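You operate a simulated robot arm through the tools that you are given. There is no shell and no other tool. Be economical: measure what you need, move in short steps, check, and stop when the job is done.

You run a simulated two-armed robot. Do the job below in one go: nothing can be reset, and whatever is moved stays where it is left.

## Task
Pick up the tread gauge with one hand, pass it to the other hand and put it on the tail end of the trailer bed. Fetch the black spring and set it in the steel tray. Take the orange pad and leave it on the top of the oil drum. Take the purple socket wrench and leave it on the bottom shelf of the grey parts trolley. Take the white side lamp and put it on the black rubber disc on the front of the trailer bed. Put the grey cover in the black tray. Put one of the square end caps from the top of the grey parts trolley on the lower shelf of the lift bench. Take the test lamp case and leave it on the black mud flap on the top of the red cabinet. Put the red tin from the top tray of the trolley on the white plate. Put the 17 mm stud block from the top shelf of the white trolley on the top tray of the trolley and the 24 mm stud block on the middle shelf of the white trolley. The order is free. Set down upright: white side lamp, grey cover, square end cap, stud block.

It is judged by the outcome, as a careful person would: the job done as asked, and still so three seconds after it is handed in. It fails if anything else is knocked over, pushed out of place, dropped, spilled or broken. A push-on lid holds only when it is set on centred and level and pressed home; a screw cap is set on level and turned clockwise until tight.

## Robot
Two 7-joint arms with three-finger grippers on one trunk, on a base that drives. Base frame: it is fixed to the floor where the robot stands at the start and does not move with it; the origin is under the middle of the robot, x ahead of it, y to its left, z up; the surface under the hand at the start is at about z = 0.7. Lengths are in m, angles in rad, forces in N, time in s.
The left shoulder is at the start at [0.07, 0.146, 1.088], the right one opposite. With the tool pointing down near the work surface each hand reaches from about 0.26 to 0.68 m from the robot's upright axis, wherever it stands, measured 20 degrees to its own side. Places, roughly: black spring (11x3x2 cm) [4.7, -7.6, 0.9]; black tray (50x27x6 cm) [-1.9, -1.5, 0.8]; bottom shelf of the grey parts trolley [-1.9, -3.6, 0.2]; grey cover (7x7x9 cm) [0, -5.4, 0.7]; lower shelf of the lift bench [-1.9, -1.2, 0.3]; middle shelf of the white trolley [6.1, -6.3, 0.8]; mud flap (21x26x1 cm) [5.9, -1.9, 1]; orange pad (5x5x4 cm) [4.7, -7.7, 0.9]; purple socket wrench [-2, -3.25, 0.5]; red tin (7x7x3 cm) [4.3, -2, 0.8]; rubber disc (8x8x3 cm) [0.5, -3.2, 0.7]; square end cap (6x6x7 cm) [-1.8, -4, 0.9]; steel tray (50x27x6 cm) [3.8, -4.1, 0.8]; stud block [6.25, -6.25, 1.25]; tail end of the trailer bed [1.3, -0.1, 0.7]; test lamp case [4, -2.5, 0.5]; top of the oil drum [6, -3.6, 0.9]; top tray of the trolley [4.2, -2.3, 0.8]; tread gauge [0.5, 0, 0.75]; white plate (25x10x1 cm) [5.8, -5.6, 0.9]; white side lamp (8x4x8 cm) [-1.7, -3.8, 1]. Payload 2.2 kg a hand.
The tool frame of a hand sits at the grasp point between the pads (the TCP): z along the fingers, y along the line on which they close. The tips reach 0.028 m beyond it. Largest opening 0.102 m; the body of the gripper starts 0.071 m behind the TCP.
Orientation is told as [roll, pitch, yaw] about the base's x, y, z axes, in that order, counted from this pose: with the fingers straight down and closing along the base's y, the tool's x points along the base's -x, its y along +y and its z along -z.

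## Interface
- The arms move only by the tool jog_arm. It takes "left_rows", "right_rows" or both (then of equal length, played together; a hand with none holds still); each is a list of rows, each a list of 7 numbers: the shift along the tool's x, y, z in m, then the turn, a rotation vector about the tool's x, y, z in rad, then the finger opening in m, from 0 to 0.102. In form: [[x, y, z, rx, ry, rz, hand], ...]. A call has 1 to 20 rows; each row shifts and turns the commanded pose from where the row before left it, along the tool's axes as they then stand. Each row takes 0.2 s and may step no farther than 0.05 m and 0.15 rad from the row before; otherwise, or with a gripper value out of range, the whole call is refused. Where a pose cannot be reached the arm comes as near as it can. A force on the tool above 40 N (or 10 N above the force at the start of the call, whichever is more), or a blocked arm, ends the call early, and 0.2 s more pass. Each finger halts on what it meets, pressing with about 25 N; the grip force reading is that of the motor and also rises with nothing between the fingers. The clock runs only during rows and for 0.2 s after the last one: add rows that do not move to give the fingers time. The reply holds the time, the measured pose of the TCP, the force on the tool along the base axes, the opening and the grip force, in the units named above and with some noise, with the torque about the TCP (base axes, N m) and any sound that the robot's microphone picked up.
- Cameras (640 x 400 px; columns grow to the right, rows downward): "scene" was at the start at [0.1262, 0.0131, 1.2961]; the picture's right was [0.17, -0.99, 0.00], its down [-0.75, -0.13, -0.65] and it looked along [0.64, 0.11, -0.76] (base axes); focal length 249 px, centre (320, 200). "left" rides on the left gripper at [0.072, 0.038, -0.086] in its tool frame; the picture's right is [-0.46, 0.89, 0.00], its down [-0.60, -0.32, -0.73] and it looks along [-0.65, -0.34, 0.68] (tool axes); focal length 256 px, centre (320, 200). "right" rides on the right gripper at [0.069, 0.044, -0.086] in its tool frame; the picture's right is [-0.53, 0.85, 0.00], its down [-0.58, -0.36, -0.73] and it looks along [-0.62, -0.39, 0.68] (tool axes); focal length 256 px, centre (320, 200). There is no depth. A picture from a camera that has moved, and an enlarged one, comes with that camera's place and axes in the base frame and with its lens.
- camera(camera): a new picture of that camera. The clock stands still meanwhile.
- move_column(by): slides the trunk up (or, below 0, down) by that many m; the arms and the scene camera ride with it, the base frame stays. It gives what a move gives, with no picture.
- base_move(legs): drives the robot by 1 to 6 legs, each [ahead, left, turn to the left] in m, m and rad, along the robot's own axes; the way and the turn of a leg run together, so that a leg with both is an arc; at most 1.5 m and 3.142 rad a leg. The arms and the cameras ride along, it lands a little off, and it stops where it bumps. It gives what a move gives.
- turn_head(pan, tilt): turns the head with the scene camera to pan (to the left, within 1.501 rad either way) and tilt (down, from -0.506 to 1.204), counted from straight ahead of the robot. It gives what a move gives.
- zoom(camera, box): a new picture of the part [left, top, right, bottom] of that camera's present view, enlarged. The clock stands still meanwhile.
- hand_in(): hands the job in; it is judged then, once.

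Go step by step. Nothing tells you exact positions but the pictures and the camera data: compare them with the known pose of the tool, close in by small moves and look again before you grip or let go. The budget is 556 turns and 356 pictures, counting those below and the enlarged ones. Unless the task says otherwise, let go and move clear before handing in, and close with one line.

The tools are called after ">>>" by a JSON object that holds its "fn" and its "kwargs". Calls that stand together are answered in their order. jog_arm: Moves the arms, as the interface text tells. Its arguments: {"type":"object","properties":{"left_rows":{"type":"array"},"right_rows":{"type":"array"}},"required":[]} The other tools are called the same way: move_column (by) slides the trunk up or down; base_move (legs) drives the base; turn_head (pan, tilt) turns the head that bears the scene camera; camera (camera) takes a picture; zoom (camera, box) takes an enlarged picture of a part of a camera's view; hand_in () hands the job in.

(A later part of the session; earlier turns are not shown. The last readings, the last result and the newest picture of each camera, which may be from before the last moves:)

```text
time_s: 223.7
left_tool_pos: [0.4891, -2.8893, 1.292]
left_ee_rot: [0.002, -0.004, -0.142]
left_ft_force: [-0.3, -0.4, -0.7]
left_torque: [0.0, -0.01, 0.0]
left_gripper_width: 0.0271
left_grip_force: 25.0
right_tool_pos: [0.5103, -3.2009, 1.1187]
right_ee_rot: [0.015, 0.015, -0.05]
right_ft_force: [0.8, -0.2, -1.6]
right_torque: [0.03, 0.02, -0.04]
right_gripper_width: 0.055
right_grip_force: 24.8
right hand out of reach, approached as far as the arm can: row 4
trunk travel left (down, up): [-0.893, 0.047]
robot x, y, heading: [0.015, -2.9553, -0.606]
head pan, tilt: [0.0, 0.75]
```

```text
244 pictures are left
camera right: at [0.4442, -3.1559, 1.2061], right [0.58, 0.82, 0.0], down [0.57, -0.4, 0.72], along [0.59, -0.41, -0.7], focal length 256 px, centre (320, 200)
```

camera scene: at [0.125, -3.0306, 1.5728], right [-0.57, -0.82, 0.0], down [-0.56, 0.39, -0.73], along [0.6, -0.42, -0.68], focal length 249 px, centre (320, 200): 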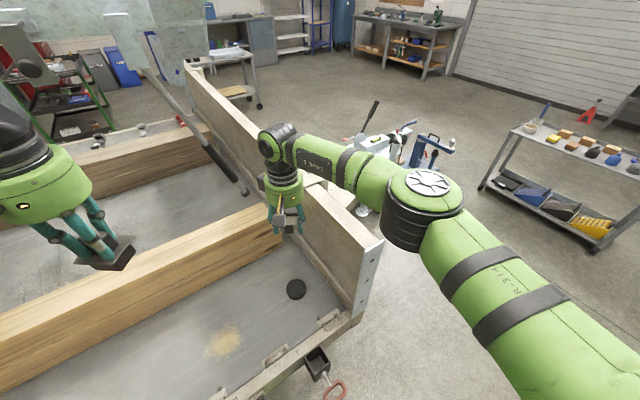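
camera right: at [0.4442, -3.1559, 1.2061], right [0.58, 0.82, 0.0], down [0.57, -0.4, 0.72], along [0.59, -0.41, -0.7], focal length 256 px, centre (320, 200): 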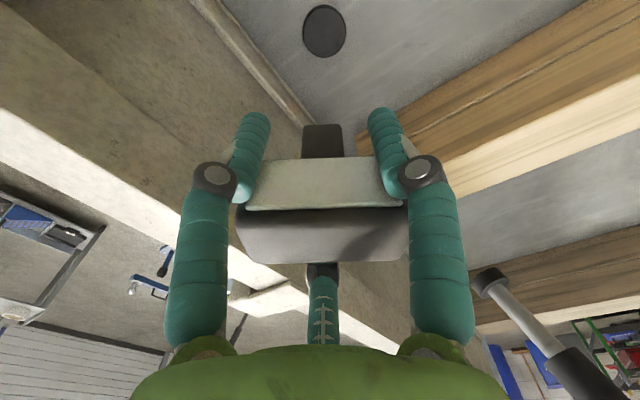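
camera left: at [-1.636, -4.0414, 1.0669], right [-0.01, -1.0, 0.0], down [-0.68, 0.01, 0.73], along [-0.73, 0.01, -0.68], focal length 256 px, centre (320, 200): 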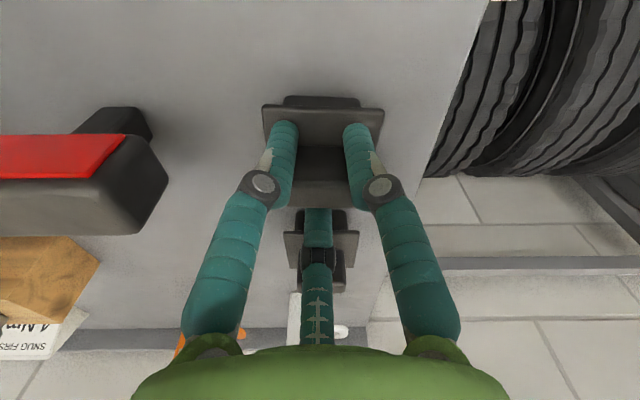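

The right forearm would have to dip below the front board's top here; the left arm suits this spot better. I'll set the lamp upright on the bed a little inward for now and re-take it later with the left hand.

>>> {"fn": "jog_arm", "kwargs": {"right_rows": [[0.0118, 0.0345, 0, 0, 0, 0, 0.02], [0.0118, 0.0345, 0, 0, 0, 0, 0.02], [0.0118, 0.0345, 0, 0, 0, 0, 0.02], [0.0118, 0.0345, 0, 0, 0, 0, 0.02], [0, 0, 0.045, 0, 0, 0, 0.02], [0, 0, 0.045, 0, 0, 0, 0.02], [0, 0, 0.045, 0, 0, 0, 0.02], [0, 0, 0.045, 0, 0, 0, 0.02], [0, 0, 0.045, 0, 0, 0, 0.02], [0, 0, 0.045, 0, 0, 0, 0.02], [0, 0, 0, 0, 0, 0, 0.02]]}}

>>> {"fn": "camera", "kwargs": {"camera": "scene"}}

>>> {"fn": "camera", "kwargs": {"camera": "right"}}

```text
time_s: 226.1
left_tool_pos: [0.4887, -2.8884, 1.2909]
left_ee_rot: [0.003, -0.004, -0.142]
left_ft_force: [-0.1, 0.9, -1.3]
left_torque: [-0.01, 0.03, 0.01]
left_gripper_width: 0.0273
left_grip_force: 25.5
right_tool_pos: [0.4377, -3.0526, 0.8855]
right_ee_rot: [0.016, 0.016, -0.047]
right_ft_force: [0.6, 0.8, -1.4]
right_torque: [-0.02, 0.03, 0.02]
right_gripper_width: 0.0549
right_grip_force: 25.1
right hand out of reach, approached as far as the arm can: row 9, 10
trunk travel left (down, up): [-0.893, 0.047]
robot x, y, heading: [0.0156, -2.9544, -0.604]
head pan, tilt: [0.0, 0.75]
```

```text
243 pictures are left
camera scene: at [0.1253, -3.0289, 1.5729], right [-0.57, -0.82, 0.0], down [-0.56, 0.39, -0.73], along [0.6, -0.42, -0.68], focal length 249 px, centre (320, 200)
```

scene: 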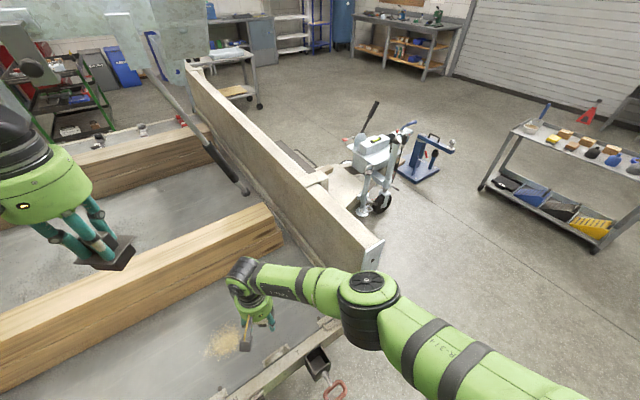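

```text
242 pictures are left
camera right: at [0.3721, -3.0071, 0.9715], right [0.57, 0.82, 0.0], down [0.57, -0.4, 0.72], along [0.59, -0.41, -0.7], focal length 256 px, centre (320, 200)
```

right: 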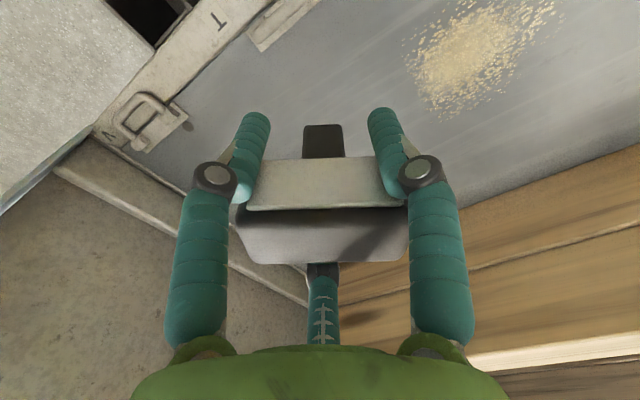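

>>> {"fn": "move_column", "kwargs": {"by": -0.1}}

>>> {"fn": "camera", "kwargs": {"camera": "scene"}}

>>> {"fn": "camera", "kwargs": {"camera": "right"}}

```text
time_s: 227.4
left_tool_pos: [0.4891, -2.8895, 1.1902]
left_ee_rot: [0.001, -0.003, -0.141]
left_ft_force: [-1.0, 0.4, -0.4]
left_torque: [-0.01, 0.01, -0.02]
left_gripper_width: 0.0273
left_grip_force: 24.4
right_tool_pos: [0.4381, -3.0526, 0.7839]
right_ee_rot: [0.014, 0.016, -0.05]
right_ft_force: [0.0, -0.2, -1.7]
right_torque: [-0.01, 0.02, 0.02]
right_gripper_width: 0.0554
right_grip_force: 24.9
trunk travel left (down, up): [-0.793, 0.147]
robot x, y, heading: [0.0143, -2.9535, -0.603]
head pan, tilt: [0.0, 0.75]
```

```text
241 pictures are left
camera scene: at [0.1251, -3.0297, 1.4729], right [-0.57, -0.82, 0.0], down [-0.56, 0.39, -0.73], along [0.6, -0.42, -0.68], focal length 249 px, centre (320, 200)
```

scene: 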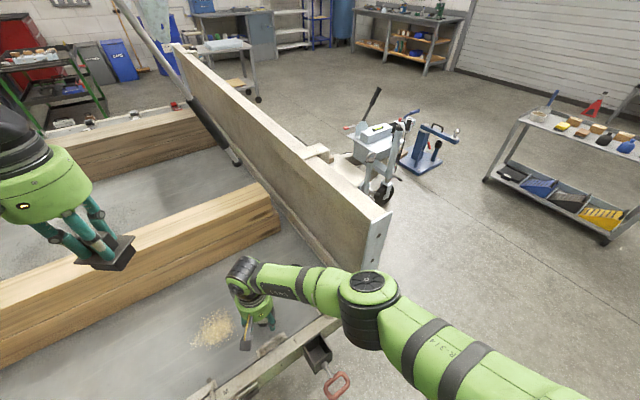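

```text
240 pictures are left
camera right: at [0.3725, -3.0084, 0.872], right [0.58, 0.82, 0.0], down [0.57, -0.4, 0.72], along [0.59, -0.41, -0.7], focal length 256 px, centre (320, 200)
```

right: 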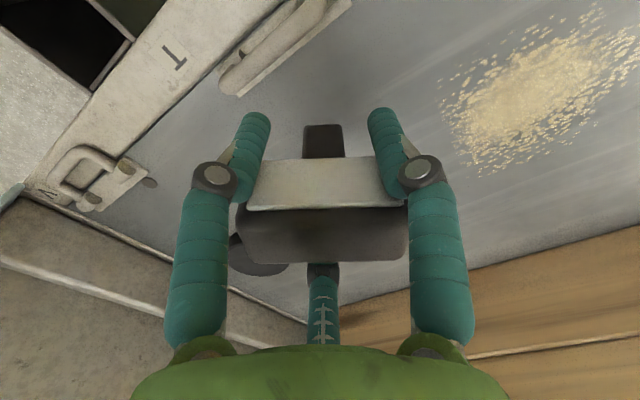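

>>> {"fn": "jog_arm", "kwargs": {"right_rows": [[0, 0, 0.01, 0, 0, 0, 0.02], [0, 0, 0, 0, 0, 0, 0.02]]}}

>>> {"fn": "jog_arm", "kwargs": {"right_rows": [[0, 0, 0.006, 0, 0, 0, 0.02], [0, 0, 0, 0, 0, 0, 0.02]]}}

>>> {"fn": "jog_arm", "kwargs": {"right_rows": [[0, 0, 0.004, 0, 0, 0, 0.02], [0, 0, 0, 0, 0, 0, 0.02]]}}

```text
time_s: 228.0
left_tool_pos: [0.4895, -2.8891, 1.1913]
left_ee_rot: [0.002, -0.003, -0.142]
left_ft_force: [-0.3, 0.7, -0.7]
left_torque: [0.02, 0.03, 0.01]
left_gripper_width: 0.027
left_grip_force: 24.9
right_tool_pos: [0.4425, -3.0681, 0.775]
right_ee_rot: [0.004, 0.01, -0.065]
right_ft_force: [0.7, -0.5, -1.6]
right_torque: [-0.02, 0.0, -0.01]
right_gripper_width: 0.0549
right_grip_force: 24.8
trunk travel left (down, up): [-0.793, 0.147]
robot x, y, heading: [0.0116, -2.9546, -0.61]
head pan, tilt: [0.0, 0.75]
```

```text
time_s: 228.8
left_tool_pos: [0.4903, -2.8897, 1.1908]
left_ee_rot: [0.003, -0.003, -0.141]
left_ft_force: [0.4, 0.0, -1.2]
left_torque: [0.03, -0.02, 0.02]
left_gripper_width: 0.027
left_grip_force: 25.1
right_tool_pos: [0.4338, -3.0899, 0.7576]
right_ee_rot: [-0.019, 0.029, -0.093]
right_ft_force: [0.4, -0.3, -1.4]
right_torque: [0.0, 0.03, -0.01]
right_gripper_width: 0.0551
right_grip_force: 25.1
trunk travel left (down, up): [-0.793, 0.147]
robot x, y, heading: [0.0151, -2.9523, -0.602]
head pan, tilt: [0.0, 0.75]
stopped in row 2 (right hand): the arm was blocked; the commanded pose is now the measured one
```

```text
time_s: 229.4
left_tool_pos: [0.4892, -2.8888, 1.191]
left_ee_rot: [0.002, -0.003, -0.141]
left_ft_force: [0.3, -0.3, -1.3]
left_torque: [0.02, 0.0, -0.02]
left_gripper_width: 0.0272
left_grip_force: 25.6
right_tool_pos: [0.4351, -3.0955, 0.7532]
right_ee_rot: [-0.024, 0.025, -0.096]
right_ft_force: [-0.1, -1.3, -2.0]
right_torque: [0.01, -0.01, -0.01]
right_gripper_width: 0.0548
right_grip_force: 25.3
trunk travel left (down, up): [-0.793, 0.147]
robot x, y, heading: [0.0165, -2.9507, -0.601]
head pan, tilt: [0.0, 0.75]
```

>>> {"fn": "camera", "kwargs": {"camera": "scene"}}

>>> {"fn": "camera", "kwargs": {"camera": "right"}}

```text
239 pictures are left
camera scene: at [0.1252, -3.0297, 1.4729], right [-0.57, -0.82, 0.0], down [-0.56, 0.39, -0.73], along [0.6, -0.42, -0.68], focal length 249 px, centre (320, 200)
```

scene: 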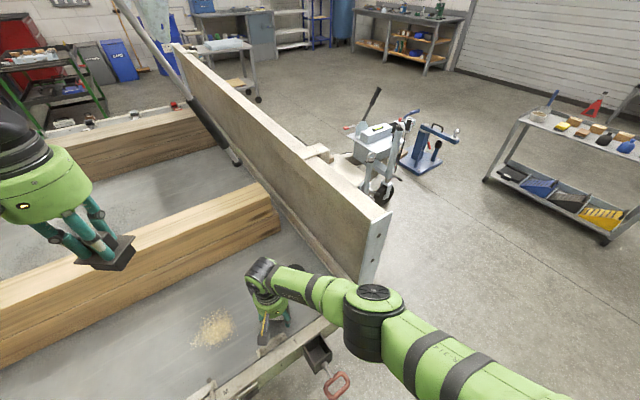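

```text
238 pictures are left
camera right: at [0.3723, -3.044, 0.8405], right [0.61, 0.79, -0.03], down [0.56, -0.4, 0.72], along [0.56, -0.46, -0.69], focal length 256 px, centre (320, 200)
```

right: 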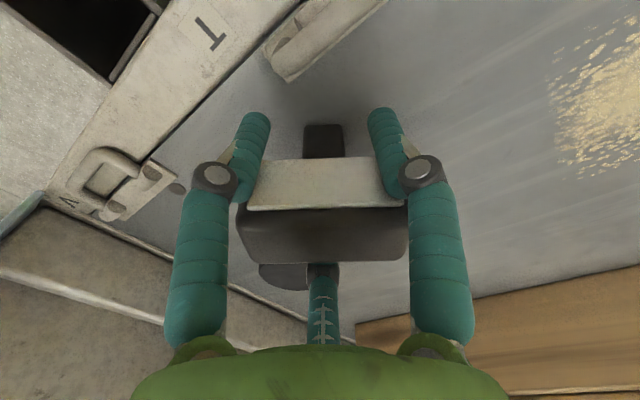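

>>> {"fn": "jog_arm", "kwargs": {"right_rows": [[0, 0, -0.03, 0, 0, 0, 0.02], [0, 0, -0.04, 0, 0, 0, 0.02], [0, 0, -0.04, 0, 0, 0, 0.02], [0, 0, -0.04, 0, 0, 0, 0.02], [0, 0, -0.04, 0, 0, 0, 0.02], [0, 0, -0.04, 0, 0, 0, 0.02], [0, 0, -0.04, 0, 0, 0, 0.02], [0, 0, 0, 0, 0, 0, 0.02]]}}

>>> {"fn": "camera", "kwargs": {"camera": "scene"}}

```text
time_s: 231.2
left_tool_pos: [0.49, -2.8883, 1.1903]
left_ee_rot: [0.002, -0.003, -0.141]
left_ft_force: [-0.2, -0.5, -1.1]
left_torque: [0.03, 0.03, -0.01]
left_gripper_width: 0.0269
left_grip_force: 24.7
right_tool_pos: [0.4405, -3.083, 1.0239]
right_ee_rot: [-0.014, 0.029, -0.088]
right_ft_force: [0.8, -1.2, -1.3]
right_torque: [-0.01, 0.05, 0.01]
right_gripper_width: 0.0551
right_grip_force: 24.9
trunk travel left (down, up): [-0.793, 0.147]
robot x, y, heading: [0.0152, -2.9567, -0.608]
head pan, tilt: [0.0, 0.75]
```

```text
237 pictures are left
camera scene: at [0.1255, -3.0299, 1.4728], right [-0.57, -0.82, 0.0], down [-0.56, 0.39, -0.73], along [0.6, -0.42, -0.68], focal length 249 px, centre (320, 200)
```

scene: 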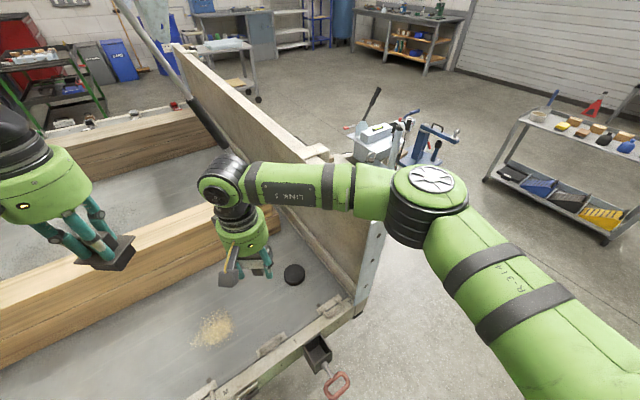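

>>> {"fn": "base_move", "kwargs": {"legs": [[-0.3, 0, 0], [0, 0, 0.608], [0.13, 0.2, 0]]}}

>>> {"fn": "move_column", "kwargs": {"by": -0.17}}

>>> {"fn": "turn_head", "kwargs": {"pan": -0.1, "tilt": 0.8}}

>>> {"fn": "camera", "kwargs": {"camera": "scene"}}

>>> {"fn": "camera", "kwargs": {"camera": "right"}}

```text
time_s: 236.3
left_tool_pos: [0.2532, -2.2624, 1.1927]
left_ee_rot: [0.004, -0.006, 0.463]
left_ft_force: [-1.1, 0.5, -0.9]
left_torque: [0.03, 0.01, -0.01]
left_gripper_width: 0.027
left_grip_force: 24.9
right_tool_pos: [0.3227, -2.4493, 1.0249]
right_ee_rot: [-0.013, 0.028, 0.517]
right_ft_force: [0.4, 0.3, -1.9]
right_torque: [0.0, -0.01, 0.01]
right_gripper_width: 0.0548
right_grip_force: 25.2
trunk travel left (down, up): [-0.793, 0.147]
robot x, y, heading: [-0.0987, -2.5807, -0.003]
head pan, tilt: [0.0, 0.75]
```

```text
time_s: 238.2
left_tool_pos: [0.2543, -2.2612, 1.0207]
left_ee_rot: [0.002, -0.004, 0.462]
left_ft_force: [-0.1, -0.2, -0.1]
left_torque: [-0.03, 0.01, -0.01]
left_gripper_width: 0.027
left_grip_force: 25.1
right_tool_pos: [0.3247, -2.4484, 0.8541]
right_ee_rot: [-0.014, 0.028, 0.517]
right_ft_force: [-0.6, 0.3, -1.5]
right_torque: [0.02, 0.01, 0.0]
right_gripper_width: 0.0549
right_grip_force: 24.7
trunk travel left (down, up): [-0.623, 0.317]
robot x, y, heading: [-0.1014, -2.5818, -0.003]
head pan, tilt: [0.0, 0.75]
```

```text
time_s: 238.9
left_tool_pos: [0.2532, -2.2623, 1.0201]
left_ee_rot: [0.002, -0.003, 0.461]
left_ft_force: [-0.4, 0.6, -0.7]
left_torque: [-0.03, 0.0, -0.03]
left_gripper_width: 0.0273
left_grip_force: 25.3
right_tool_pos: [0.324, -2.4484, 0.8534]
right_ee_rot: [-0.013, 0.029, 0.516]
right_ft_force: [-0.1, 0.7, -2.4]
right_torque: [-0.02, 0.01, 0.0]
right_gripper_width: 0.0549
right_grip_force: 24.8
trunk travel left (down, up): [-0.623, 0.317]
robot x, y, heading: [-0.1004, -2.5831, 0.001]
head pan, tilt: [-0.099, 0.799]
```

```text
236 pictures are left
camera scene: at [0.0314, -2.5916, 1.2989], right [-0.1, -0.99, 0.0], down [-0.71, 0.07, -0.7], along [0.69, -0.07, -0.72], focal length 249 px, centre (320, 200)
```

scene: 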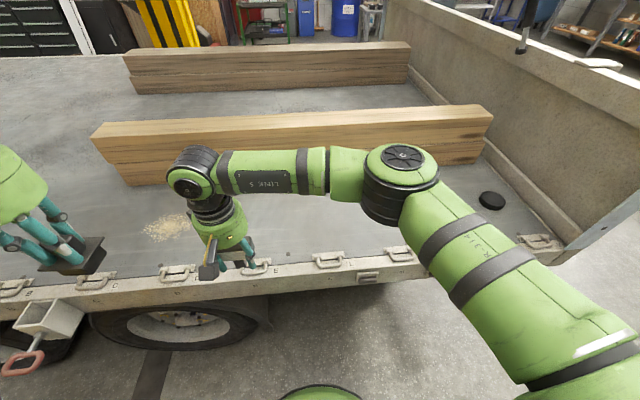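

```text
235 pictures are left
camera right: at [0.2438, -2.4429, 0.9408], right [0.05, 1.0, -0.03], down [0.69, -0.01, 0.72], along [0.72, -0.05, -0.69], focal length 256 px, centre (320, 200)
```

right: 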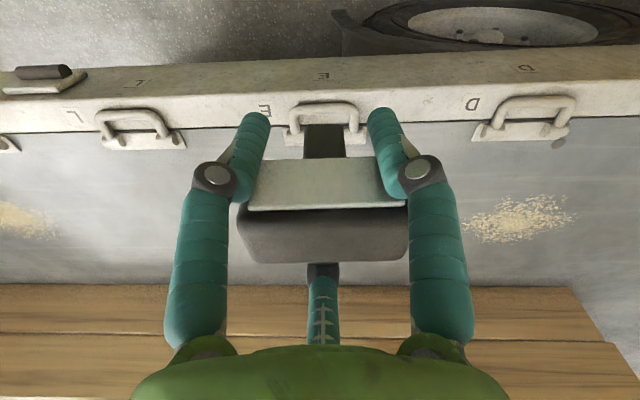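

>>> {"fn": "jog_arm", "kwargs": {"right_rows": [[0.0038, -0.041, 0, 0, 0, 0, 0.02], [0.0038, -0.041, 0, 0, 0, 0, 0.02], [0.0038, -0.041, 0, 0, 0, 0, 0.02], [0.0038, -0.041, 0, 0, 0, 0, 0.02], [0.0038, -0.041, 0, 0, 0, 0, 0.02], [0.0038, -0.041, 0, 0, 0, 0, 0.02], [0.0038, -0.041, 0, 0, 0, 0, 0.02], [0.0038, -0.041, 0, 0, 0, 0, 0.02], [0, 0, 0.04, 0, 0, 0, 0.02], [0, 0, 0.03, 0, 0, 0, 0.02], [0, 0, 0, 0, 0, 0, 0.02]]}}

>>> {"fn": "camera", "kwargs": {"camera": "right"}}

>>> {"fn": "camera", "kwargs": {"camera": "scene"}}

```text
time_s: 241.3
left_tool_pos: [0.2537, -2.2615, 1.0197]
left_ee_rot: [0.003, -0.002, 0.462]
left_ft_force: [-0.9, -0.4, 0.0]
left_torque: [0.0, 0.03, 0.01]
left_gripper_width: 0.027
left_grip_force: 24.5
right_tool_pos: [0.4573, -2.7512, 0.789]
right_ee_rot: [-0.013, 0.028, 0.516]
right_ft_force: [-0.6, 0.1, -1.6]
right_torque: [0.0, 0.01, 0.0]
right_gripper_width: 0.0548
right_grip_force: 24.9
trunk travel left (down, up): [-0.623, 0.317]
robot x, y, heading: [-0.0994, -2.5815, -0.003]
head pan, tilt: [-0.099, 0.799]
```

```text
234 pictures are left
camera right: at [0.3772, -2.7458, 0.8768], right [0.05, 1.0, -0.03], down [0.69, -0.01, 0.72], along [0.72, -0.05, -0.69], focal length 256 px, centre (320, 200)
```

right: 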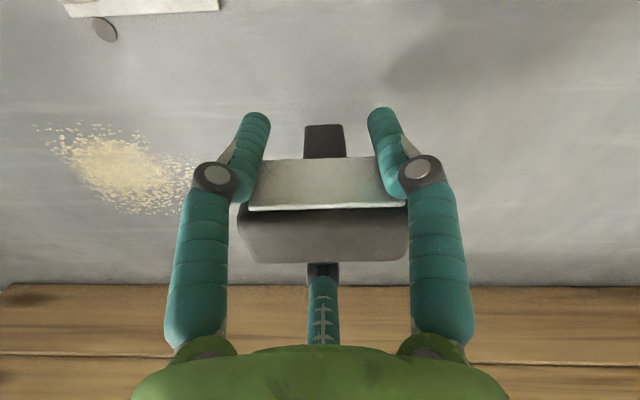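

```text
233 pictures are left
camera scene: at [0.0312, -2.5917, 1.2989], right [-0.1, -0.99, 0.0], down [-0.71, 0.07, -0.7], along [0.69, -0.07, -0.72], focal length 249 px, centre (320, 200)
```

scene: 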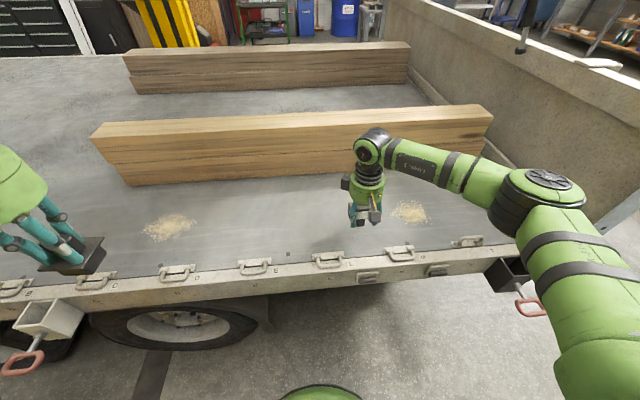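

>>> {"fn": "jog_arm", "kwargs": {"right_rows": [[0, 0, 0.012, -0.013, -0.028, 0, 0.02], [0, 0, 0, 0, 0, 0, 0.02]]}}

>>> {"fn": "jog_arm", "kwargs": {"right_rows": [[0, 0, 0.008, 0, 0, 0, 0.02], [0, 0, 0, 0, 0, 0, 0.02]]}}

>>> {"fn": "jog_arm", "kwargs": {"right_rows": [[0, 0, 0.005, 0, 0, 0, 0.02], [0, 0, 0, 0, 0, 0, 0.02]]}}

```text
time_s: 241.9
left_tool_pos: [0.2545, -2.2613, 1.0204]
left_ee_rot: [0.002, -0.004, 0.463]
left_ft_force: [0.1, -0.2, -0.7]
left_torque: [-0.01, 0.01, -0.02]
left_gripper_width: 0.0272
left_grip_force: 25.0
right_tool_pos: [0.4578, -2.7507, 0.7769]
right_ee_rot: [-0.002, 0.002, 0.515]
right_ft_force: [-0.4, 0.5, -1.2]
right_torque: [0.01, 0.01, 0.0]
right_gripper_width: 0.055
right_grip_force: 24.8
trunk travel left (down, up): [-0.623, 0.317]
robot x, y, heading: [-0.0997, -2.5843, -0.004]
head pan, tilt: [-0.099, 0.799]
```

```text
time_s: 242.5
left_tool_pos: [0.2544, -2.2618, 1.0211]
left_ee_rot: [0.002, -0.005, 0.462]
left_ft_force: [-0.1, 0.5, -1.0]
left_torque: [-0.02, -0.03, -0.01]
left_gripper_width: 0.027
left_grip_force: 25.0
right_tool_pos: [0.4572, -2.753, 0.7706]
right_ee_rot: [-0.002, 0.002, 0.516]
right_ft_force: [-0.8, -0.7, -2.7]
right_torque: [-0.01, 0.01, -0.02]
right_gripper_width: 0.055
right_grip_force: 24.8
trunk travel left (down, up): [-0.623, 0.317]
robot x, y, heading: [-0.1011, -2.5831, -0.001]
head pan, tilt: [-0.099, 0.799]
```

```text
time_s: 243.1
left_tool_pos: [0.2541, -2.2614, 1.0209]
left_ee_rot: [0.002, -0.003, 0.462]
left_ft_force: [-0.4, 0.6, -0.6]
left_torque: [-0.01, -0.02, 0.0]
left_gripper_width: 0.0271
left_grip_force: 24.8
right_tool_pos: [0.4569, -2.7523, 0.7647]
right_ee_rot: [-0.001, 0.0, 0.517]
right_ft_force: [0.1, -0.5, -2.0]
right_torque: [-0.01, 0.02, -0.03]
right_gripper_width: 0.0549
right_grip_force: 25.4
trunk travel left (down, up): [-0.623, 0.317]
robot x, y, heading: [-0.0971, -2.5824, -0.005]
head pan, tilt: [-0.099, 0.799]
```

>>> {"fn": "jog_arm", "kwargs": {"right_rows": [[0, 0, 0.005, 0, 0, 0, 0.02], [0, 0, 0, 0, 0, 0, 0.02]]}}

>>> {"fn": "jog_arm", "kwargs": {"right_rows": [[0, 0, 0.005, 0, 0, 0, 0.02], [0, 0, 0, 0, 0, 0, 0.02]]}}

>>> {"fn": "zoom", "kwargs": {"camera": "scene", "box": [310, 160, 430, 235]}}

```text
time_s: 243.7
left_tool_pos: [0.2544, -2.261, 1.0206]
left_ee_rot: [0.002, -0.002, 0.461]
left_ft_force: [-0.2, -0.7, -0.9]
left_torque: [0.0, 0.03, -0.01]
left_gripper_width: 0.0271
left_grip_force: 24.6
right_tool_pos: [0.4575, -2.7526, 0.7593]
right_ee_rot: [-0.001, 0.002, 0.517]
right_ft_force: [-0.8, 0.1, -1.4]
right_torque: [-0.01, 0.03, 0.02]
right_gripper_width: 0.0548
right_grip_force: 24.3
trunk travel left (down, up): [-0.623, 0.317]
robot x, y, heading: [-0.0968, -2.5826, -0.003]
head pan, tilt: [-0.099, 0.799]
```

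```text
time_s: 244.3
left_tool_pos: [0.2543, -2.2619, 1.0208]
left_ee_rot: [0.002, -0.003, 0.462]
left_ft_force: [-0.4, -0.2, -2.1]
left_torque: [0.02, -0.01, -0.01]
left_gripper_width: 0.0268
left_grip_force: 25.0
right_tool_pos: [0.4571, -2.7519, 0.7552]
right_ee_rot: [-0.002, 0.002, 0.516]
right_ft_force: [0.8, 0.5, -0.8]
right_torque: [0.02, 0.01, -0.02]
right_gripper_width: 0.0551
right_grip_force: 25.4
trunk travel left (down, up): [-0.623, 0.317]
robot x, y, heading: [-0.0967, -2.5796, -0.005]
head pan, tilt: [-0.099, 0.799]
```

```text
5.33 times, centred on (370, 198) of scene
camera zoom: at [0.0314, -2.5917, 1.2989], right [-0.1, -0.99, 0.0], down [-0.71, 0.07, -0.7], along [0.69, -0.07, -0.72], focal length 1326 px, centre (53, 213)
```

zoom: 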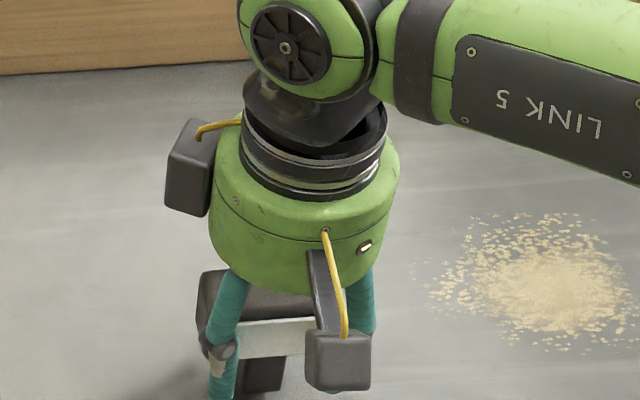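

>>> {"fn": "jog_arm", "kwargs": {"right_rows": [[0, 0, 0.005, 0, 0, 0, 0.02], [0, 0, 0, 0, 0, 0, 0.02]]}}

>>> {"fn": "jog_arm", "kwargs": {"right_rows": [[0, 0, 0.005, 0, 0, 0, 0.02], [0, 0, 0, 0, 0, 0, 0.02]]}}

>>> {"fn": "jog_arm", "kwargs": {"right_rows": [[0, 0, 0.004, 0, 0, 0, 0.02], [0, 0, 0, 0, 0, 0, 0.02]]}}

```text
time_s: 244.9
left_tool_pos: [0.2534, -2.2611, 1.0221]
left_ee_rot: [0.002, -0.003, 0.463]
left_ft_force: [0.2, 0.0, -0.9]
left_torque: [0.0, 0.03, 0.01]
left_gripper_width: 0.0271
left_grip_force: 24.8
right_tool_pos: [0.4573, -2.7523, 0.7502]
right_ee_rot: [-0.002, 0.002, 0.516]
right_ft_force: [-0.7, -0.2, -1.1]
right_torque: [-0.02, 0.01, 0.01]
right_gripper_width: 0.0549
right_grip_force: 24.3
trunk travel left (down, up): [-0.623, 0.317]
robot x, y, heading: [-0.0988, -2.5842, -0.0]
head pan, tilt: [-0.099, 0.799]
```

```text
time_s: 245.5
left_tool_pos: [0.2508, -2.2615, 1.0232]
left_ee_rot: [0.001, -0.006, 0.462]
left_ft_force: [0.4, -0.5, -0.7]
left_torque: [0.02, 0.02, -0.02]
left_gripper_width: 0.0272
left_grip_force: 24.8
right_tool_pos: [0.4579, -2.7524, 0.7493]
right_ee_rot: [-0.005, -0.007, 0.517]
right_ft_force: [-0.9, -4.5, 23.0]
right_torque: [0.06, -0.14, -0.04]
right_gripper_width: 0.055
right_grip_force: 25.0
trunk travel left (down, up): [-0.623, 0.317]
robot x, y, heading: [-0.0965, -2.5835, 0.002]
head pan, tilt: [-0.099, 0.799]
```

```text
time_s: 246.1
left_tool_pos: [0.251, -2.2608, 1.0224]
left_ee_rot: [0.002, -0.006, 0.463]
left_ft_force: [-0.6, 0.8, -1.9]
left_torque: [0.03, 0.0, 0.02]
left_gripper_width: 0.0271
left_grip_force: 24.9
right_tool_pos: [0.4559, -2.7516, 0.7439]
right_ee_rot: [-0.005, -0.005, 0.519]
right_ft_force: [0.8, -2.7, 24.1]
right_torque: [0.03, -0.25, 0.02]
right_gripper_width: 0.0551
right_grip_force: 25.2
trunk travel left (down, up): [-0.623, 0.317]
robot x, y, heading: [-0.0975, -2.5832, -0.003]
head pan, tilt: [-0.099, 0.799]
```

>>> {"fn": "jog_arm", "kwargs": {"right_rows": [[0, 0, -0.006, 0, 0, 0, 0.05], [0, 0, 0, 0, 0, 0, 0.07], [0, 0, 0, 0, 0, 0, 0.09], [0, 0, 0, 0, 0, 0, 0.102], [0, 0, 0, 0, 0, 0, 0.102], [0, 0, -0.04, 0, 0, 0, 0.102], [0, 0, -0.045, 0, 0, 0, 0.102], [0, 0, -0.045, 0, 0, 0, 0.102], [0, 0, -0.045, 0, 0, 0, 0.102], [0, 0, -0.045, 0, 0, 0, 0.102], [0, 0, 0, 0, 0, 0, 0.102]]}}

>>> {"fn": "camera", "kwargs": {"camera": "scene"}}

```text
time_s: 248.5
left_tool_pos: [0.2536, -2.262, 1.0219]
left_ee_rot: [0.002, -0.003, 0.463]
left_ft_force: [0.7, 1.1, -0.8]
left_torque: [-0.03, 0.0, 0.02]
left_gripper_width: 0.0271
left_grip_force: 25.0
right_tool_pos: [0.4583, -2.7523, 0.9663]
right_ee_rot: [-0.002, 0.004, 0.516]
right_ft_force: [0.6, -0.2, -0.5]
right_torque: [0.01, 0.04, -0.01]
right_gripper_width: 0.1017
right_grip_force: 0.1
trunk travel left (down, up): [-0.623, 0.317]
robot x, y, heading: [-0.0999, -2.5833, -0.001]
head pan, tilt: [-0.099, 0.799]
```

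```text
231 pictures are left
camera scene: at [0.0317, -2.5921, 1.2988], right [-0.1, -0.99, 0.0], down [-0.71, 0.07, -0.7], along [0.69, -0.07, -0.72], focal length 249 px, centre (320, 200)
```

scene: 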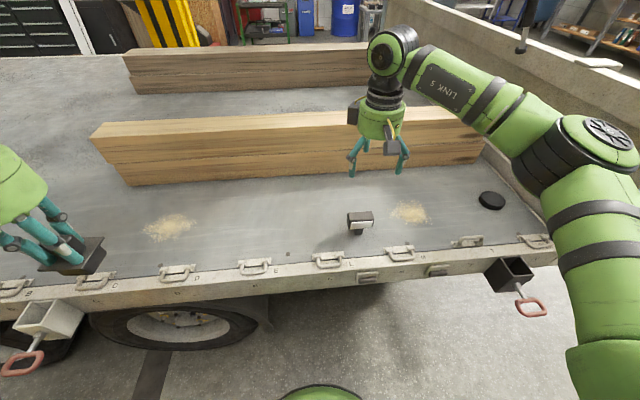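

Lamp stands safely on the bed. Now deliver the end cap: back off, turn, and go to the lift bench.

>>> {"fn": "jog_arm", "kwargs": {"right_rows": [[0.035, 0.02, -0.02, 0, 0, 0, 0.102], [0.035, 0.02, -0.02, 0, 0, 0, 0.102], [0.035, 0.02, -0.02, 0, 0, 0, 0.102], [0.035, 0.02, -0.02, 0, 0, 0, 0.102], [0.035, 0.02, -0.02, 0, 0, 0, 0.102], [0, 0, 0, 0, 0, 0, 0.102]]}}

>>> {"fn": "base_move", "kwargs": {"legs": [[-0.85, 0, 0], [0, 0, 3.141], [0, -1.4, 0]]}}

>>> {"fn": "turn_head", "kwargs": {"pan": 0.1, "tilt": 0.65}}

>>> {"fn": "camera", "kwargs": {"camera": "scene"}}

```text
time_s: 249.9
left_tool_pos: [0.2541, -2.2617, 1.0214]
left_ee_rot: [0.002, -0.004, 0.462]
left_ft_force: [-0.4, 0.7, -1.3]
left_torque: [0.01, 0.01, 0.01]
left_gripper_width: 0.0272
left_grip_force: 24.7
right_tool_pos: [0.256, -2.7482, 1.0638]
right_ee_rot: [-0.001, 0.002, 0.515]
right_ft_force: [0.8, 0.3, 0.6]
right_torque: [-0.01, 0.04, -0.04]
right_gripper_width: 0.1019
right_grip_force: 0.1
trunk travel left (down, up): [-0.623, 0.317]
robot x, y, heading: [-0.0971, -2.5824, -0.001]
head pan, tilt: [-0.099, 0.799]
```

```text
time_s: 268.2
left_tool_pos: [-1.2576, -1.4906, 1.0206]
left_ee_rot: [0.002, -0.003, -2.722]
left_ft_force: [-0.5, -0.6, -1.0]
left_torque: [0.0, 0.03, -0.01]
left_gripper_width: 0.0272
left_grip_force: 25.2
right_tool_pos: [-1.2398, -1.0046, 1.0639]
right_ee_rot: [-0.002, 0.003, -2.67]
right_ft_force: [0.4, 0.0, -0.1]
right_torque: [-0.04, -0.01, 0.04]
right_gripper_width: 0.1021
right_grip_force: 0.2
trunk travel left (down, up): [-0.623, 0.317]
robot x, y, heading: [-0.8896, -1.1885, 3.096]
head pan, tilt: [-0.099, 0.799]
```

```text
time_s: 268.9
left_tool_pos: [-1.2586, -1.4922, 1.0211]
left_ee_rot: [0.003, -0.003, -2.721]
left_ft_force: [-0.1, 0.1, 0.0]
left_torque: [0.02, 0.01, -0.03]
left_gripper_width: 0.0273
left_grip_force: 24.6
right_tool_pos: [-1.2399, -1.0041, 1.0639]
right_ee_rot: [-0.002, 0.003, -2.671]
right_ft_force: [-0.2, 0.0, 0.5]
right_torque: [-0.02, 0.0, 0.03]
right_gripper_width: 0.1021
right_grip_force: 0.1
trunk travel left (down, up): [-0.623, 0.317]
robot x, y, heading: [-0.8926, -1.1864, 3.093]
head pan, tilt: [0.099, 0.649]
```

```text
230 pictures are left
camera scene: at [-1.0288, -1.1876, 1.3114], right [-0.05, 1.0, 0.0], down [0.6, 0.03, -0.8], along [-0.8, -0.04, -0.6], focal length 249 px, centre (320, 200)
```

scene: 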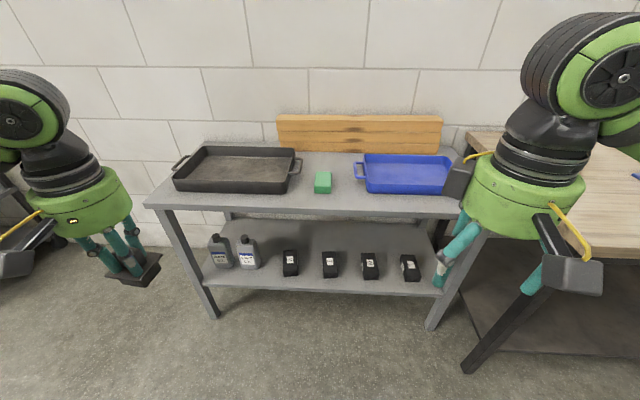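

>>> {"fn": "base_move", "kwargs": {"legs": [[0, 0, 0.048], [0, -0.236, 0]]}}

>>> {"fn": "move_column", "kwargs": {"by": -0.4}}

>>> {"fn": "move_column", "kwargs": {"by": -0.2}}

>>> {"fn": "turn_head", "kwargs": {"pan": 0.2, "tilt": 0.4}}

>>> {"fn": "camera", "kwargs": {"camera": "scene"}}

>>> {"fn": "camera", "kwargs": {"camera": "left"}}

```text
time_s: 271.1
left_tool_pos: [-1.2433, -1.2762, 1.0212]
left_ee_rot: [0.003, -0.005, -2.673]
left_ft_force: [0.4, 0.7, -1.6]
left_torque: [0.03, 0.02, 0.02]
left_gripper_width: 0.027
left_grip_force: 25.6
right_tool_pos: [-1.2496, -0.7888, 1.065]
right_ee_rot: [-0.001, 0.002, -2.617]
right_ft_force: [-1.2, -0.7, -0.5]
right_torque: [0.01, 0.0, 0.0]
right_gripper_width: 0.1021
right_grip_force: 0.0
trunk travel left (down, up): [-0.623, 0.317]
robot x, y, heading: [-0.8902, -0.9516, -3.133]
head pan, tilt: [0.099, 0.649]
```

```text
time_s: 274.9
left_tool_pos: [-1.2426, -1.2763, 0.6211]
left_ee_rot: [0.002, -0.003, -2.672]
left_ft_force: [-0.4, 0.2, -0.5]
left_torque: [0.0, 0.0, 0.01]
left_gripper_width: 0.0271
left_grip_force: 25.0
right_tool_pos: [-1.2481, -0.7882, 0.6649]
right_ee_rot: [0.001, -0.002, -2.619]
right_ft_force: [-0.7, 0.0, -0.8]
right_torque: [0.01, 0.0, 0.01]
right_gripper_width: 0.1022
right_grip_force: 0.0
trunk travel left (down, up): [-0.223, 0.717]
robot x, y, heading: [-0.8929, -0.9508, -3.137]
head pan, tilt: [0.099, 0.649]
```

```text
time_s: 277.1
left_tool_pos: [-1.2435, -1.2746, 0.4209]
left_ee_rot: [0.002, -0.004, -2.671]
left_ft_force: [0.1, -0.4, -1.2]
left_torque: [-0.01, 0.0, -0.01]
left_gripper_width: 0.027
left_grip_force: 25.4
right_tool_pos: [-1.2492, -0.788, 0.4648]
right_ee_rot: [-0.002, 0.001, -2.619]
right_ft_force: [-0.9, -0.7, 0.0]
right_torque: [-0.02, -0.01, 0.0]
right_gripper_width: 0.1019
right_grip_force: 0.0
trunk travel left (down, up): [-0.023, 0.917]
robot x, y, heading: [-0.8955, -0.9499, -3.134]
head pan, tilt: [0.099, 0.649]
```

```text
time_s: 277.9
left_tool_pos: [-1.2439, -1.2748, 0.4202]
left_ee_rot: [0.001, -0.005, -2.67]
left_ft_force: [0.0, 0.0, -0.9]
left_torque: [0.02, -0.03, -0.02]
left_gripper_width: 0.0274
left_grip_force: 24.3
right_tool_pos: [-1.2498, -0.7878, 0.464]
right_ee_rot: [-0.001, 0.0, -2.618]
right_ft_force: [1.0, 0.0, 0.4]
right_torque: [0.03, 0.02, -0.03]
right_gripper_width: 0.1021
right_grip_force: 0.1
trunk travel left (down, up): [-0.023, 0.917]
robot x, y, heading: [-0.8961, -0.949, -3.136]
head pan, tilt: [0.201, 0.4]
```

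```text
229 pictures are left
camera scene: at [-1.0337, -0.9703, 0.7339], right [-0.2, 0.98, 0.0], down [0.38, 0.08, -0.92], along [-0.9, -0.19, -0.39], focal length 249 px, centre (320, 200)
```

scene: 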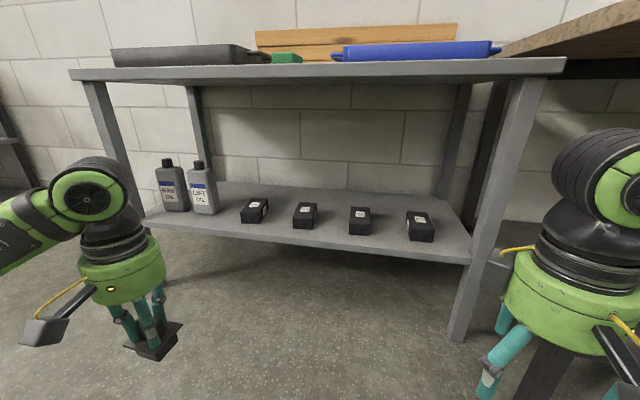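

```text
228 pictures are left
camera left: at [-1.1609, -1.2757, 0.5072], right [-0.01, -1.0, 0.0], down [-0.68, 0.01, 0.73], along [-0.73, 0.01, -0.68], focal length 256 px, centre (320, 200)
```

left: 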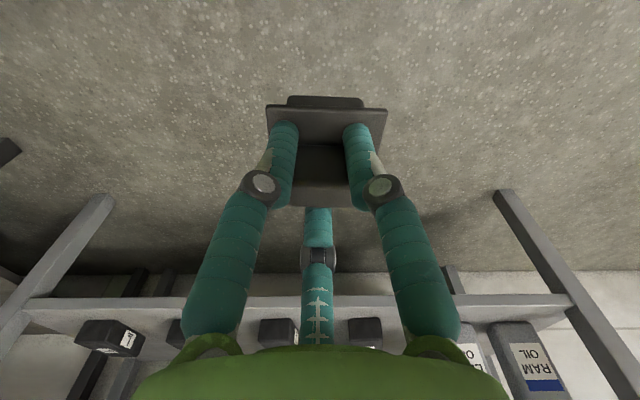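

>>> {"fn": "jog_arm", "kwargs": {"left_rows": [[-0.0297, -0.0151, -0.02, 0, 0, 0, 0.01], [-0.0297, -0.0151, -0.02, 0, 0, 0, 0.01], [-0.0297, -0.0151, -0.02, 0, 0, 0, 0.01], [0, 0, 0, 0, 0, 0, 0.01]], "right_rows": [[0.0217, 0.0125, -0.02, 0, 0, 0, 0.102], [0.0217, 0.0125, -0.02, 0, 0, 0, 0.102], [0, 0, 0, 0, 0, 0, 0.102], [0, 0, 0, 0, 0, 0, 0.102]]}}

>>> {"fn": "base_move", "kwargs": {"legs": [[0.25, 0, 0]]}}

>>> {"fn": "camera", "kwargs": {"camera": "scene"}}

>>> {"fn": "camera", "kwargs": {"camera": "left"}}

```text
time_s: 278.9
left_tool_pos: [-1.3425, -1.275, 0.4817]
left_ee_rot: [0.0, -0.005, -2.673]
left_ft_force: [0.2, 1.1, -0.5]
left_torque: [-0.01, -0.01, -0.04]
left_gripper_width: 0.027
left_grip_force: 25.2
right_tool_pos: [-1.1993, -0.7882, 0.504]
right_ee_rot: [-0.001, 0.0, -2.619]
right_ft_force: [1.3, 1.2, -0.1]
right_torque: [0.01, 0.01, 0.02]
right_gripper_width: 0.1019
right_grip_force: 0.1
trunk travel left (down, up): [-0.023, 0.917]
robot x, y, heading: [-0.8927, -0.9483, -3.133]
head pan, tilt: [0.201, 0.4]
```

```text
time_s: 280.8
left_tool_pos: [-1.5917, -1.275, 0.482]
left_ee_rot: [0.0, -0.004, -2.674]
left_ft_force: [-0.2, 0.1, -1.2]
left_torque: [-0.03, -0.01, 0.0]
left_gripper_width: 0.0272
left_grip_force: 24.8
right_tool_pos: [-1.4459, -0.7879, 0.5045]
right_ee_rot: [-0.003, -0.001, -2.624]
right_ft_force: [0.2, -0.2, 0.0]
right_torque: [0.02, 0.03, 0.0]
right_gripper_width: 0.102
right_grip_force: 0.0
trunk travel left (down, up): [-0.023, 0.917]
robot x, y, heading: [-1.1397, -0.9549, -3.139]
head pan, tilt: [0.201, 0.4]
stopped in leg 1: the robot was blocked; the commanded pose is now the measured one
```

```text
227 pictures are left
camera scene: at [-1.2805, -0.9725, 0.7343], right [-0.2, 0.98, 0.0], down [0.38, 0.08, -0.92], along [-0.9, -0.19, -0.39], focal length 249 px, centre (320, 200)
```

scene: 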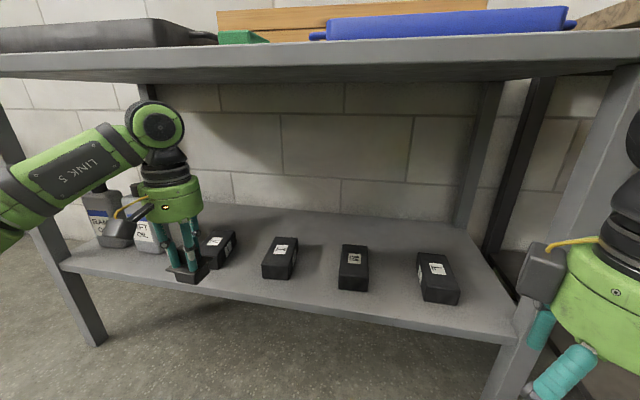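

```text
226 pictures are left
camera left: at [-1.5094, -1.2762, 0.5673], right [-0.02, -1.0, 0.0], down [-0.68, 0.01, 0.73], along [-0.73, 0.01, -0.68], focal length 256 px, centre (320, 200)
```

left: 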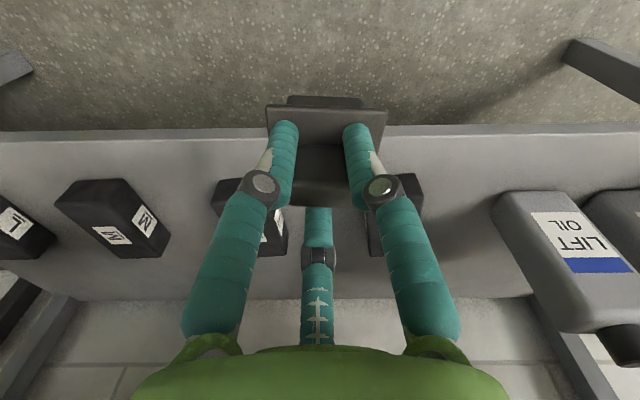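

>>> {"fn": "base_move", "kwargs": {"legs": [[-0.015, 0, 0]]}}

>>> {"fn": "jog_arm", "kwargs": {"left_rows": [[-0.0297, -0.0151, 0, 0, 0, 0, 0.01], [-0.0297, -0.0151, 0, 0, 0, 0, 0.01], [-0.0297, -0.0151, 0, 0, 0, 0, 0.01], [-0.0267, -0.0136, 0, 0, 0, 0, 0.01], [0, 0, 0, 0, 0, 0, 0.01]]}}

>>> {"fn": "camera", "kwargs": {"camera": "scene"}}

>>> {"fn": "camera", "kwargs": {"camera": "left"}}

```text
time_s: 281.6
left_tool_pos: [-1.5767, -1.2754, 0.4811]
left_ee_rot: [0.002, -0.002, -2.675]
left_ft_force: [-0.3, -0.3, -1.1]
left_torque: [0.01, -0.01, -0.01]
left_gripper_width: 0.0273
left_grip_force: 25.0
right_tool_pos: [-1.4322, -0.787, 0.5037]
right_ee_rot: [0.0, -0.001, -2.622]
right_ft_force: [-0.1, -0.6, 0.3]
right_torque: [0.02, 0.0, -0.02]
right_gripper_width: 0.1019
right_grip_force: 0.0
trunk travel left (down, up): [-0.023, 0.917]
robot x, y, heading: [-1.1242, -0.9531, -3.137]
head pan, tilt: [0.201, 0.4]
```

```text
time_s: 282.8
left_tool_pos: [-1.7072, -1.2752, 0.4824]
left_ee_rot: [0.005, -0.004, -2.674]
left_ft_force: [0.8, 0.2, -1.7]
left_torque: [-0.01, -0.03, 0.0]
left_gripper_width: 0.0271
left_grip_force: 25.2
right_tool_pos: [-1.4331, -0.7881, 0.5041]
right_ee_rot: [0.001, 0.001, -2.623]
right_ft_force: [-0.1, -0.3, -0.1]
right_torque: [-0.01, 0.0, -0.01]
right_gripper_width: 0.102
right_grip_force: 0.0
trunk travel left (down, up): [-0.023, 0.917]
robot x, y, heading: [-1.1231, -0.9515, -3.138]
head pan, tilt: [0.201, 0.4]
```

```text
225 pictures are left
camera scene: at [-1.2666, -0.9718, 0.734], right [-0.2, 0.98, 0.0], down [0.38, 0.08, -0.92], along [-0.9, -0.19, -0.39], focal length 249 px, centre (320, 200)
```

scene: 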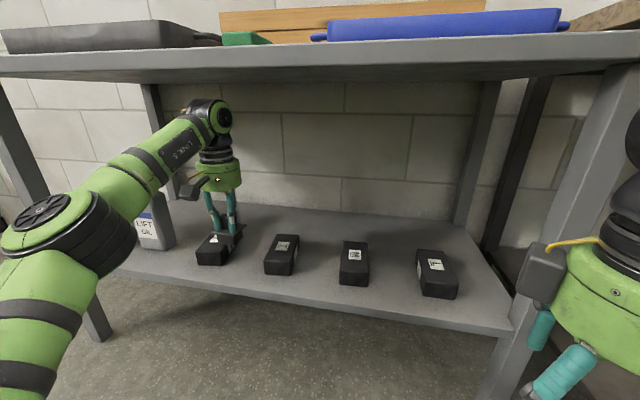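

```text
224 pictures are left
camera left: at [-1.6257, -1.2752, 0.5671], right [-0.02, -1.0, 0.0], down [-0.68, 0.01, 0.73], along [-0.73, 0.01, -0.68], focal length 256 px, centre (320, 200)
```

left: 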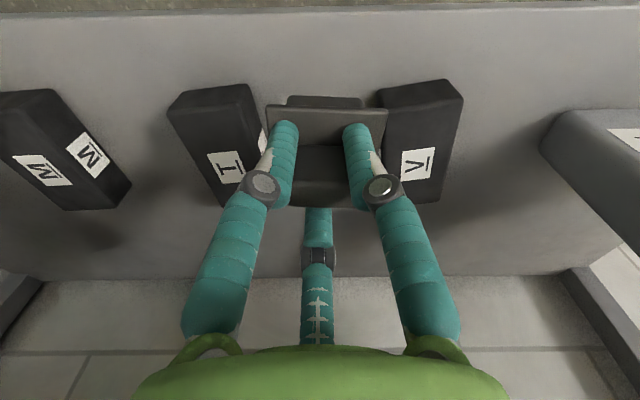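

>>> {"fn": "jog_arm", "kwargs": {"left_rows": [[0, 0, 0.025, 0, 0, 0, 0.01], [0, 0, 0.02, 0, 0, 0, 0.01], [0, 0, 0, 0, 0, 0, 0.01]]}}

>>> {"fn": "jog_arm", "kwargs": {"left_rows": [[0, 0, 0.008, 0, 0, 0, 0.01], [0, 0, 0, 0, 0, 0, 0.01]]}}

>>> {"fn": "camera", "kwargs": {"camera": "left"}}

```text
time_s: 283.6
left_tool_pos: [-1.7071, -1.2754, 0.4345]
left_ee_rot: [0.0, -0.001, -2.674]
left_ft_force: [-0.4, -0.1, -2.2]
left_torque: [0.0, 0.02, 0.02]
left_gripper_width: 0.0272
left_grip_force: 25.0
right_tool_pos: [-1.4316, -0.7885, 0.5041]
right_ee_rot: [-0.001, 0.004, -2.623]
right_ft_force: [-0.4, -0.5, -1.0]
right_torque: [0.0, -0.01, -0.01]
right_gripper_width: 0.102
right_grip_force: 0.0
trunk travel left (down, up): [-0.023, 0.917]
robot x, y, heading: [-1.1246, -0.952, -3.139]
head pan, tilt: [0.201, 0.4]
```

```text
time_s: 284.1
left_tool_pos: [-1.7075, -1.2752, 0.4274]
left_ee_rot: [0.002, -0.003, -2.674]
left_ft_force: [-0.5, 1.5, -2.7]
left_torque: [0.01, -0.01, -0.01]
left_gripper_width: 0.0268
left_grip_force: 24.9
right_tool_pos: [-1.4324, -0.7886, 0.5037]
right_ee_rot: [-0.001, -0.001, -2.623]
right_ft_force: [-0.3, -0.5, 0.9]
right_torque: [-0.01, -0.01, -0.01]
right_gripper_width: 0.1019
right_grip_force: 0.0
trunk travel left (down, up): [-0.023, 0.917]
robot x, y, heading: [-1.1243, -0.9482, -3.142]
head pan, tilt: [0.201, 0.4]
```

```text
223 pictures are left
camera left: at [-1.6248, -1.2762, 0.5139], right [-0.01, -1.0, 0.0], down [-0.68, 0.01, 0.73], along [-0.73, 0.01, -0.68], focal length 256 px, centre (320, 200)
```

left: 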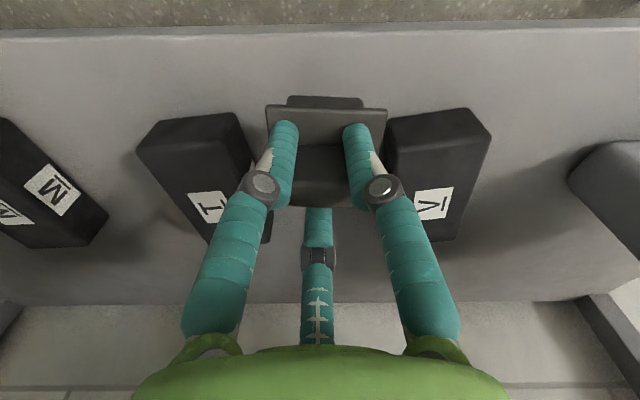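

>>> {"fn": "jog_arm", "kwargs": {"left_rows": [[0.0023, -0.0045, 0.01, 0, 0, 0, 0.01], [0, 0, 0, 0, 0, 0, 0.01]]}}

>>> {"fn": "jog_arm", "kwargs": {"left_rows": [[0, 0, 0.01, 0, 0, 0, 0.01], [0, 0, 0, 0, 0, 0, 0.01]]}}

>>> {"fn": "jog_arm", "kwargs": {"left_rows": [[0, 0, 0.008, 0, 0, 0, 0.01], [0, 0, 0, 0, 0, 0, 0.01]]}}

>>> {"fn": "camera", "kwargs": {"camera": "left"}}

```text
time_s: 284.8
left_tool_pos: [-1.7067, -1.2696, 0.4188]
left_ee_rot: [0.003, -0.002, -2.673]
left_ft_force: [0.5, 0.2, -0.7]
left_torque: [0.0, 0.0, 0.01]
left_gripper_width: 0.0272
left_grip_force: 24.5
right_tool_pos: [-1.4315, -0.7883, 0.5036]
right_ee_rot: [0.002, 0.0, -2.624]
right_ft_force: [-0.2, 0.5, -0.5]
right_torque: [-0.03, 0.0, 0.03]
right_gripper_width: 0.1019
right_grip_force: 0.1
trunk travel left (down, up): [-0.023, 0.917]
robot x, y, heading: [-1.1255, -0.9496, -3.14]
head pan, tilt: [0.201, 0.4]
```

```text
time_s: 285.4
left_tool_pos: [-1.7072, -1.2696, 0.4083]
left_ee_rot: [0.002, -0.002, -2.673]
left_ft_force: [-0.8, -0.4, -0.1]
left_torque: [-0.03, -0.01, -0.04]
left_gripper_width: 0.0271
left_grip_force: 24.9
right_tool_pos: [-1.4323, -0.7875, 0.5028]
right_ee_rot: [0.0, -0.002, -2.624]
right_ft_force: [0.3, -0.1, 0.3]
right_torque: [0.02, -0.05, 0.0]
right_gripper_width: 0.1018
right_grip_force: 0.1
trunk travel left (down, up): [-0.023, 0.917]
robot x, y, heading: [-1.1273, -0.9551, -3.136]
head pan, tilt: [0.201, 0.4]
```

```text
time_s: 285.9
left_tool_pos: [-1.7063, -1.2694, 0.3985]
left_ee_rot: [0.001, -0.002, -2.675]
left_ft_force: [-0.4, 0.3, -1.7]
left_torque: [-0.05, -0.01, -0.01]
left_gripper_width: 0.027
left_grip_force: 25.0
right_tool_pos: [-1.4318, -0.788, 0.5053]
right_ee_rot: [0.0, 0.002, -2.623]
right_ft_force: [0.3, 0.2, -0.7]
right_torque: [0.01, -0.01, -0.05]
right_gripper_width: 0.1018
right_grip_force: 0.0
trunk travel left (down, up): [-0.023, 0.917]
robot x, y, heading: [-1.1234, -0.9504, -3.139]
head pan, tilt: [0.201, 0.4]
```

```text
222 pictures are left
camera left: at [-1.625, -1.2707, 0.4859], right [-0.02, -1.0, 0.0], down [-0.68, 0.01, 0.73], along [-0.73, 0.01, -0.68], focal length 256 px, centre (320, 200)
```

left: 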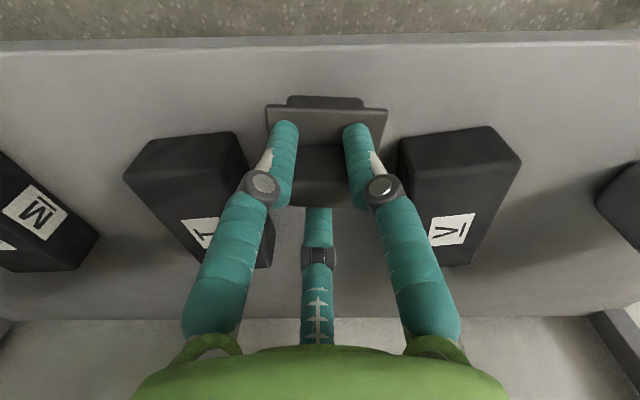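

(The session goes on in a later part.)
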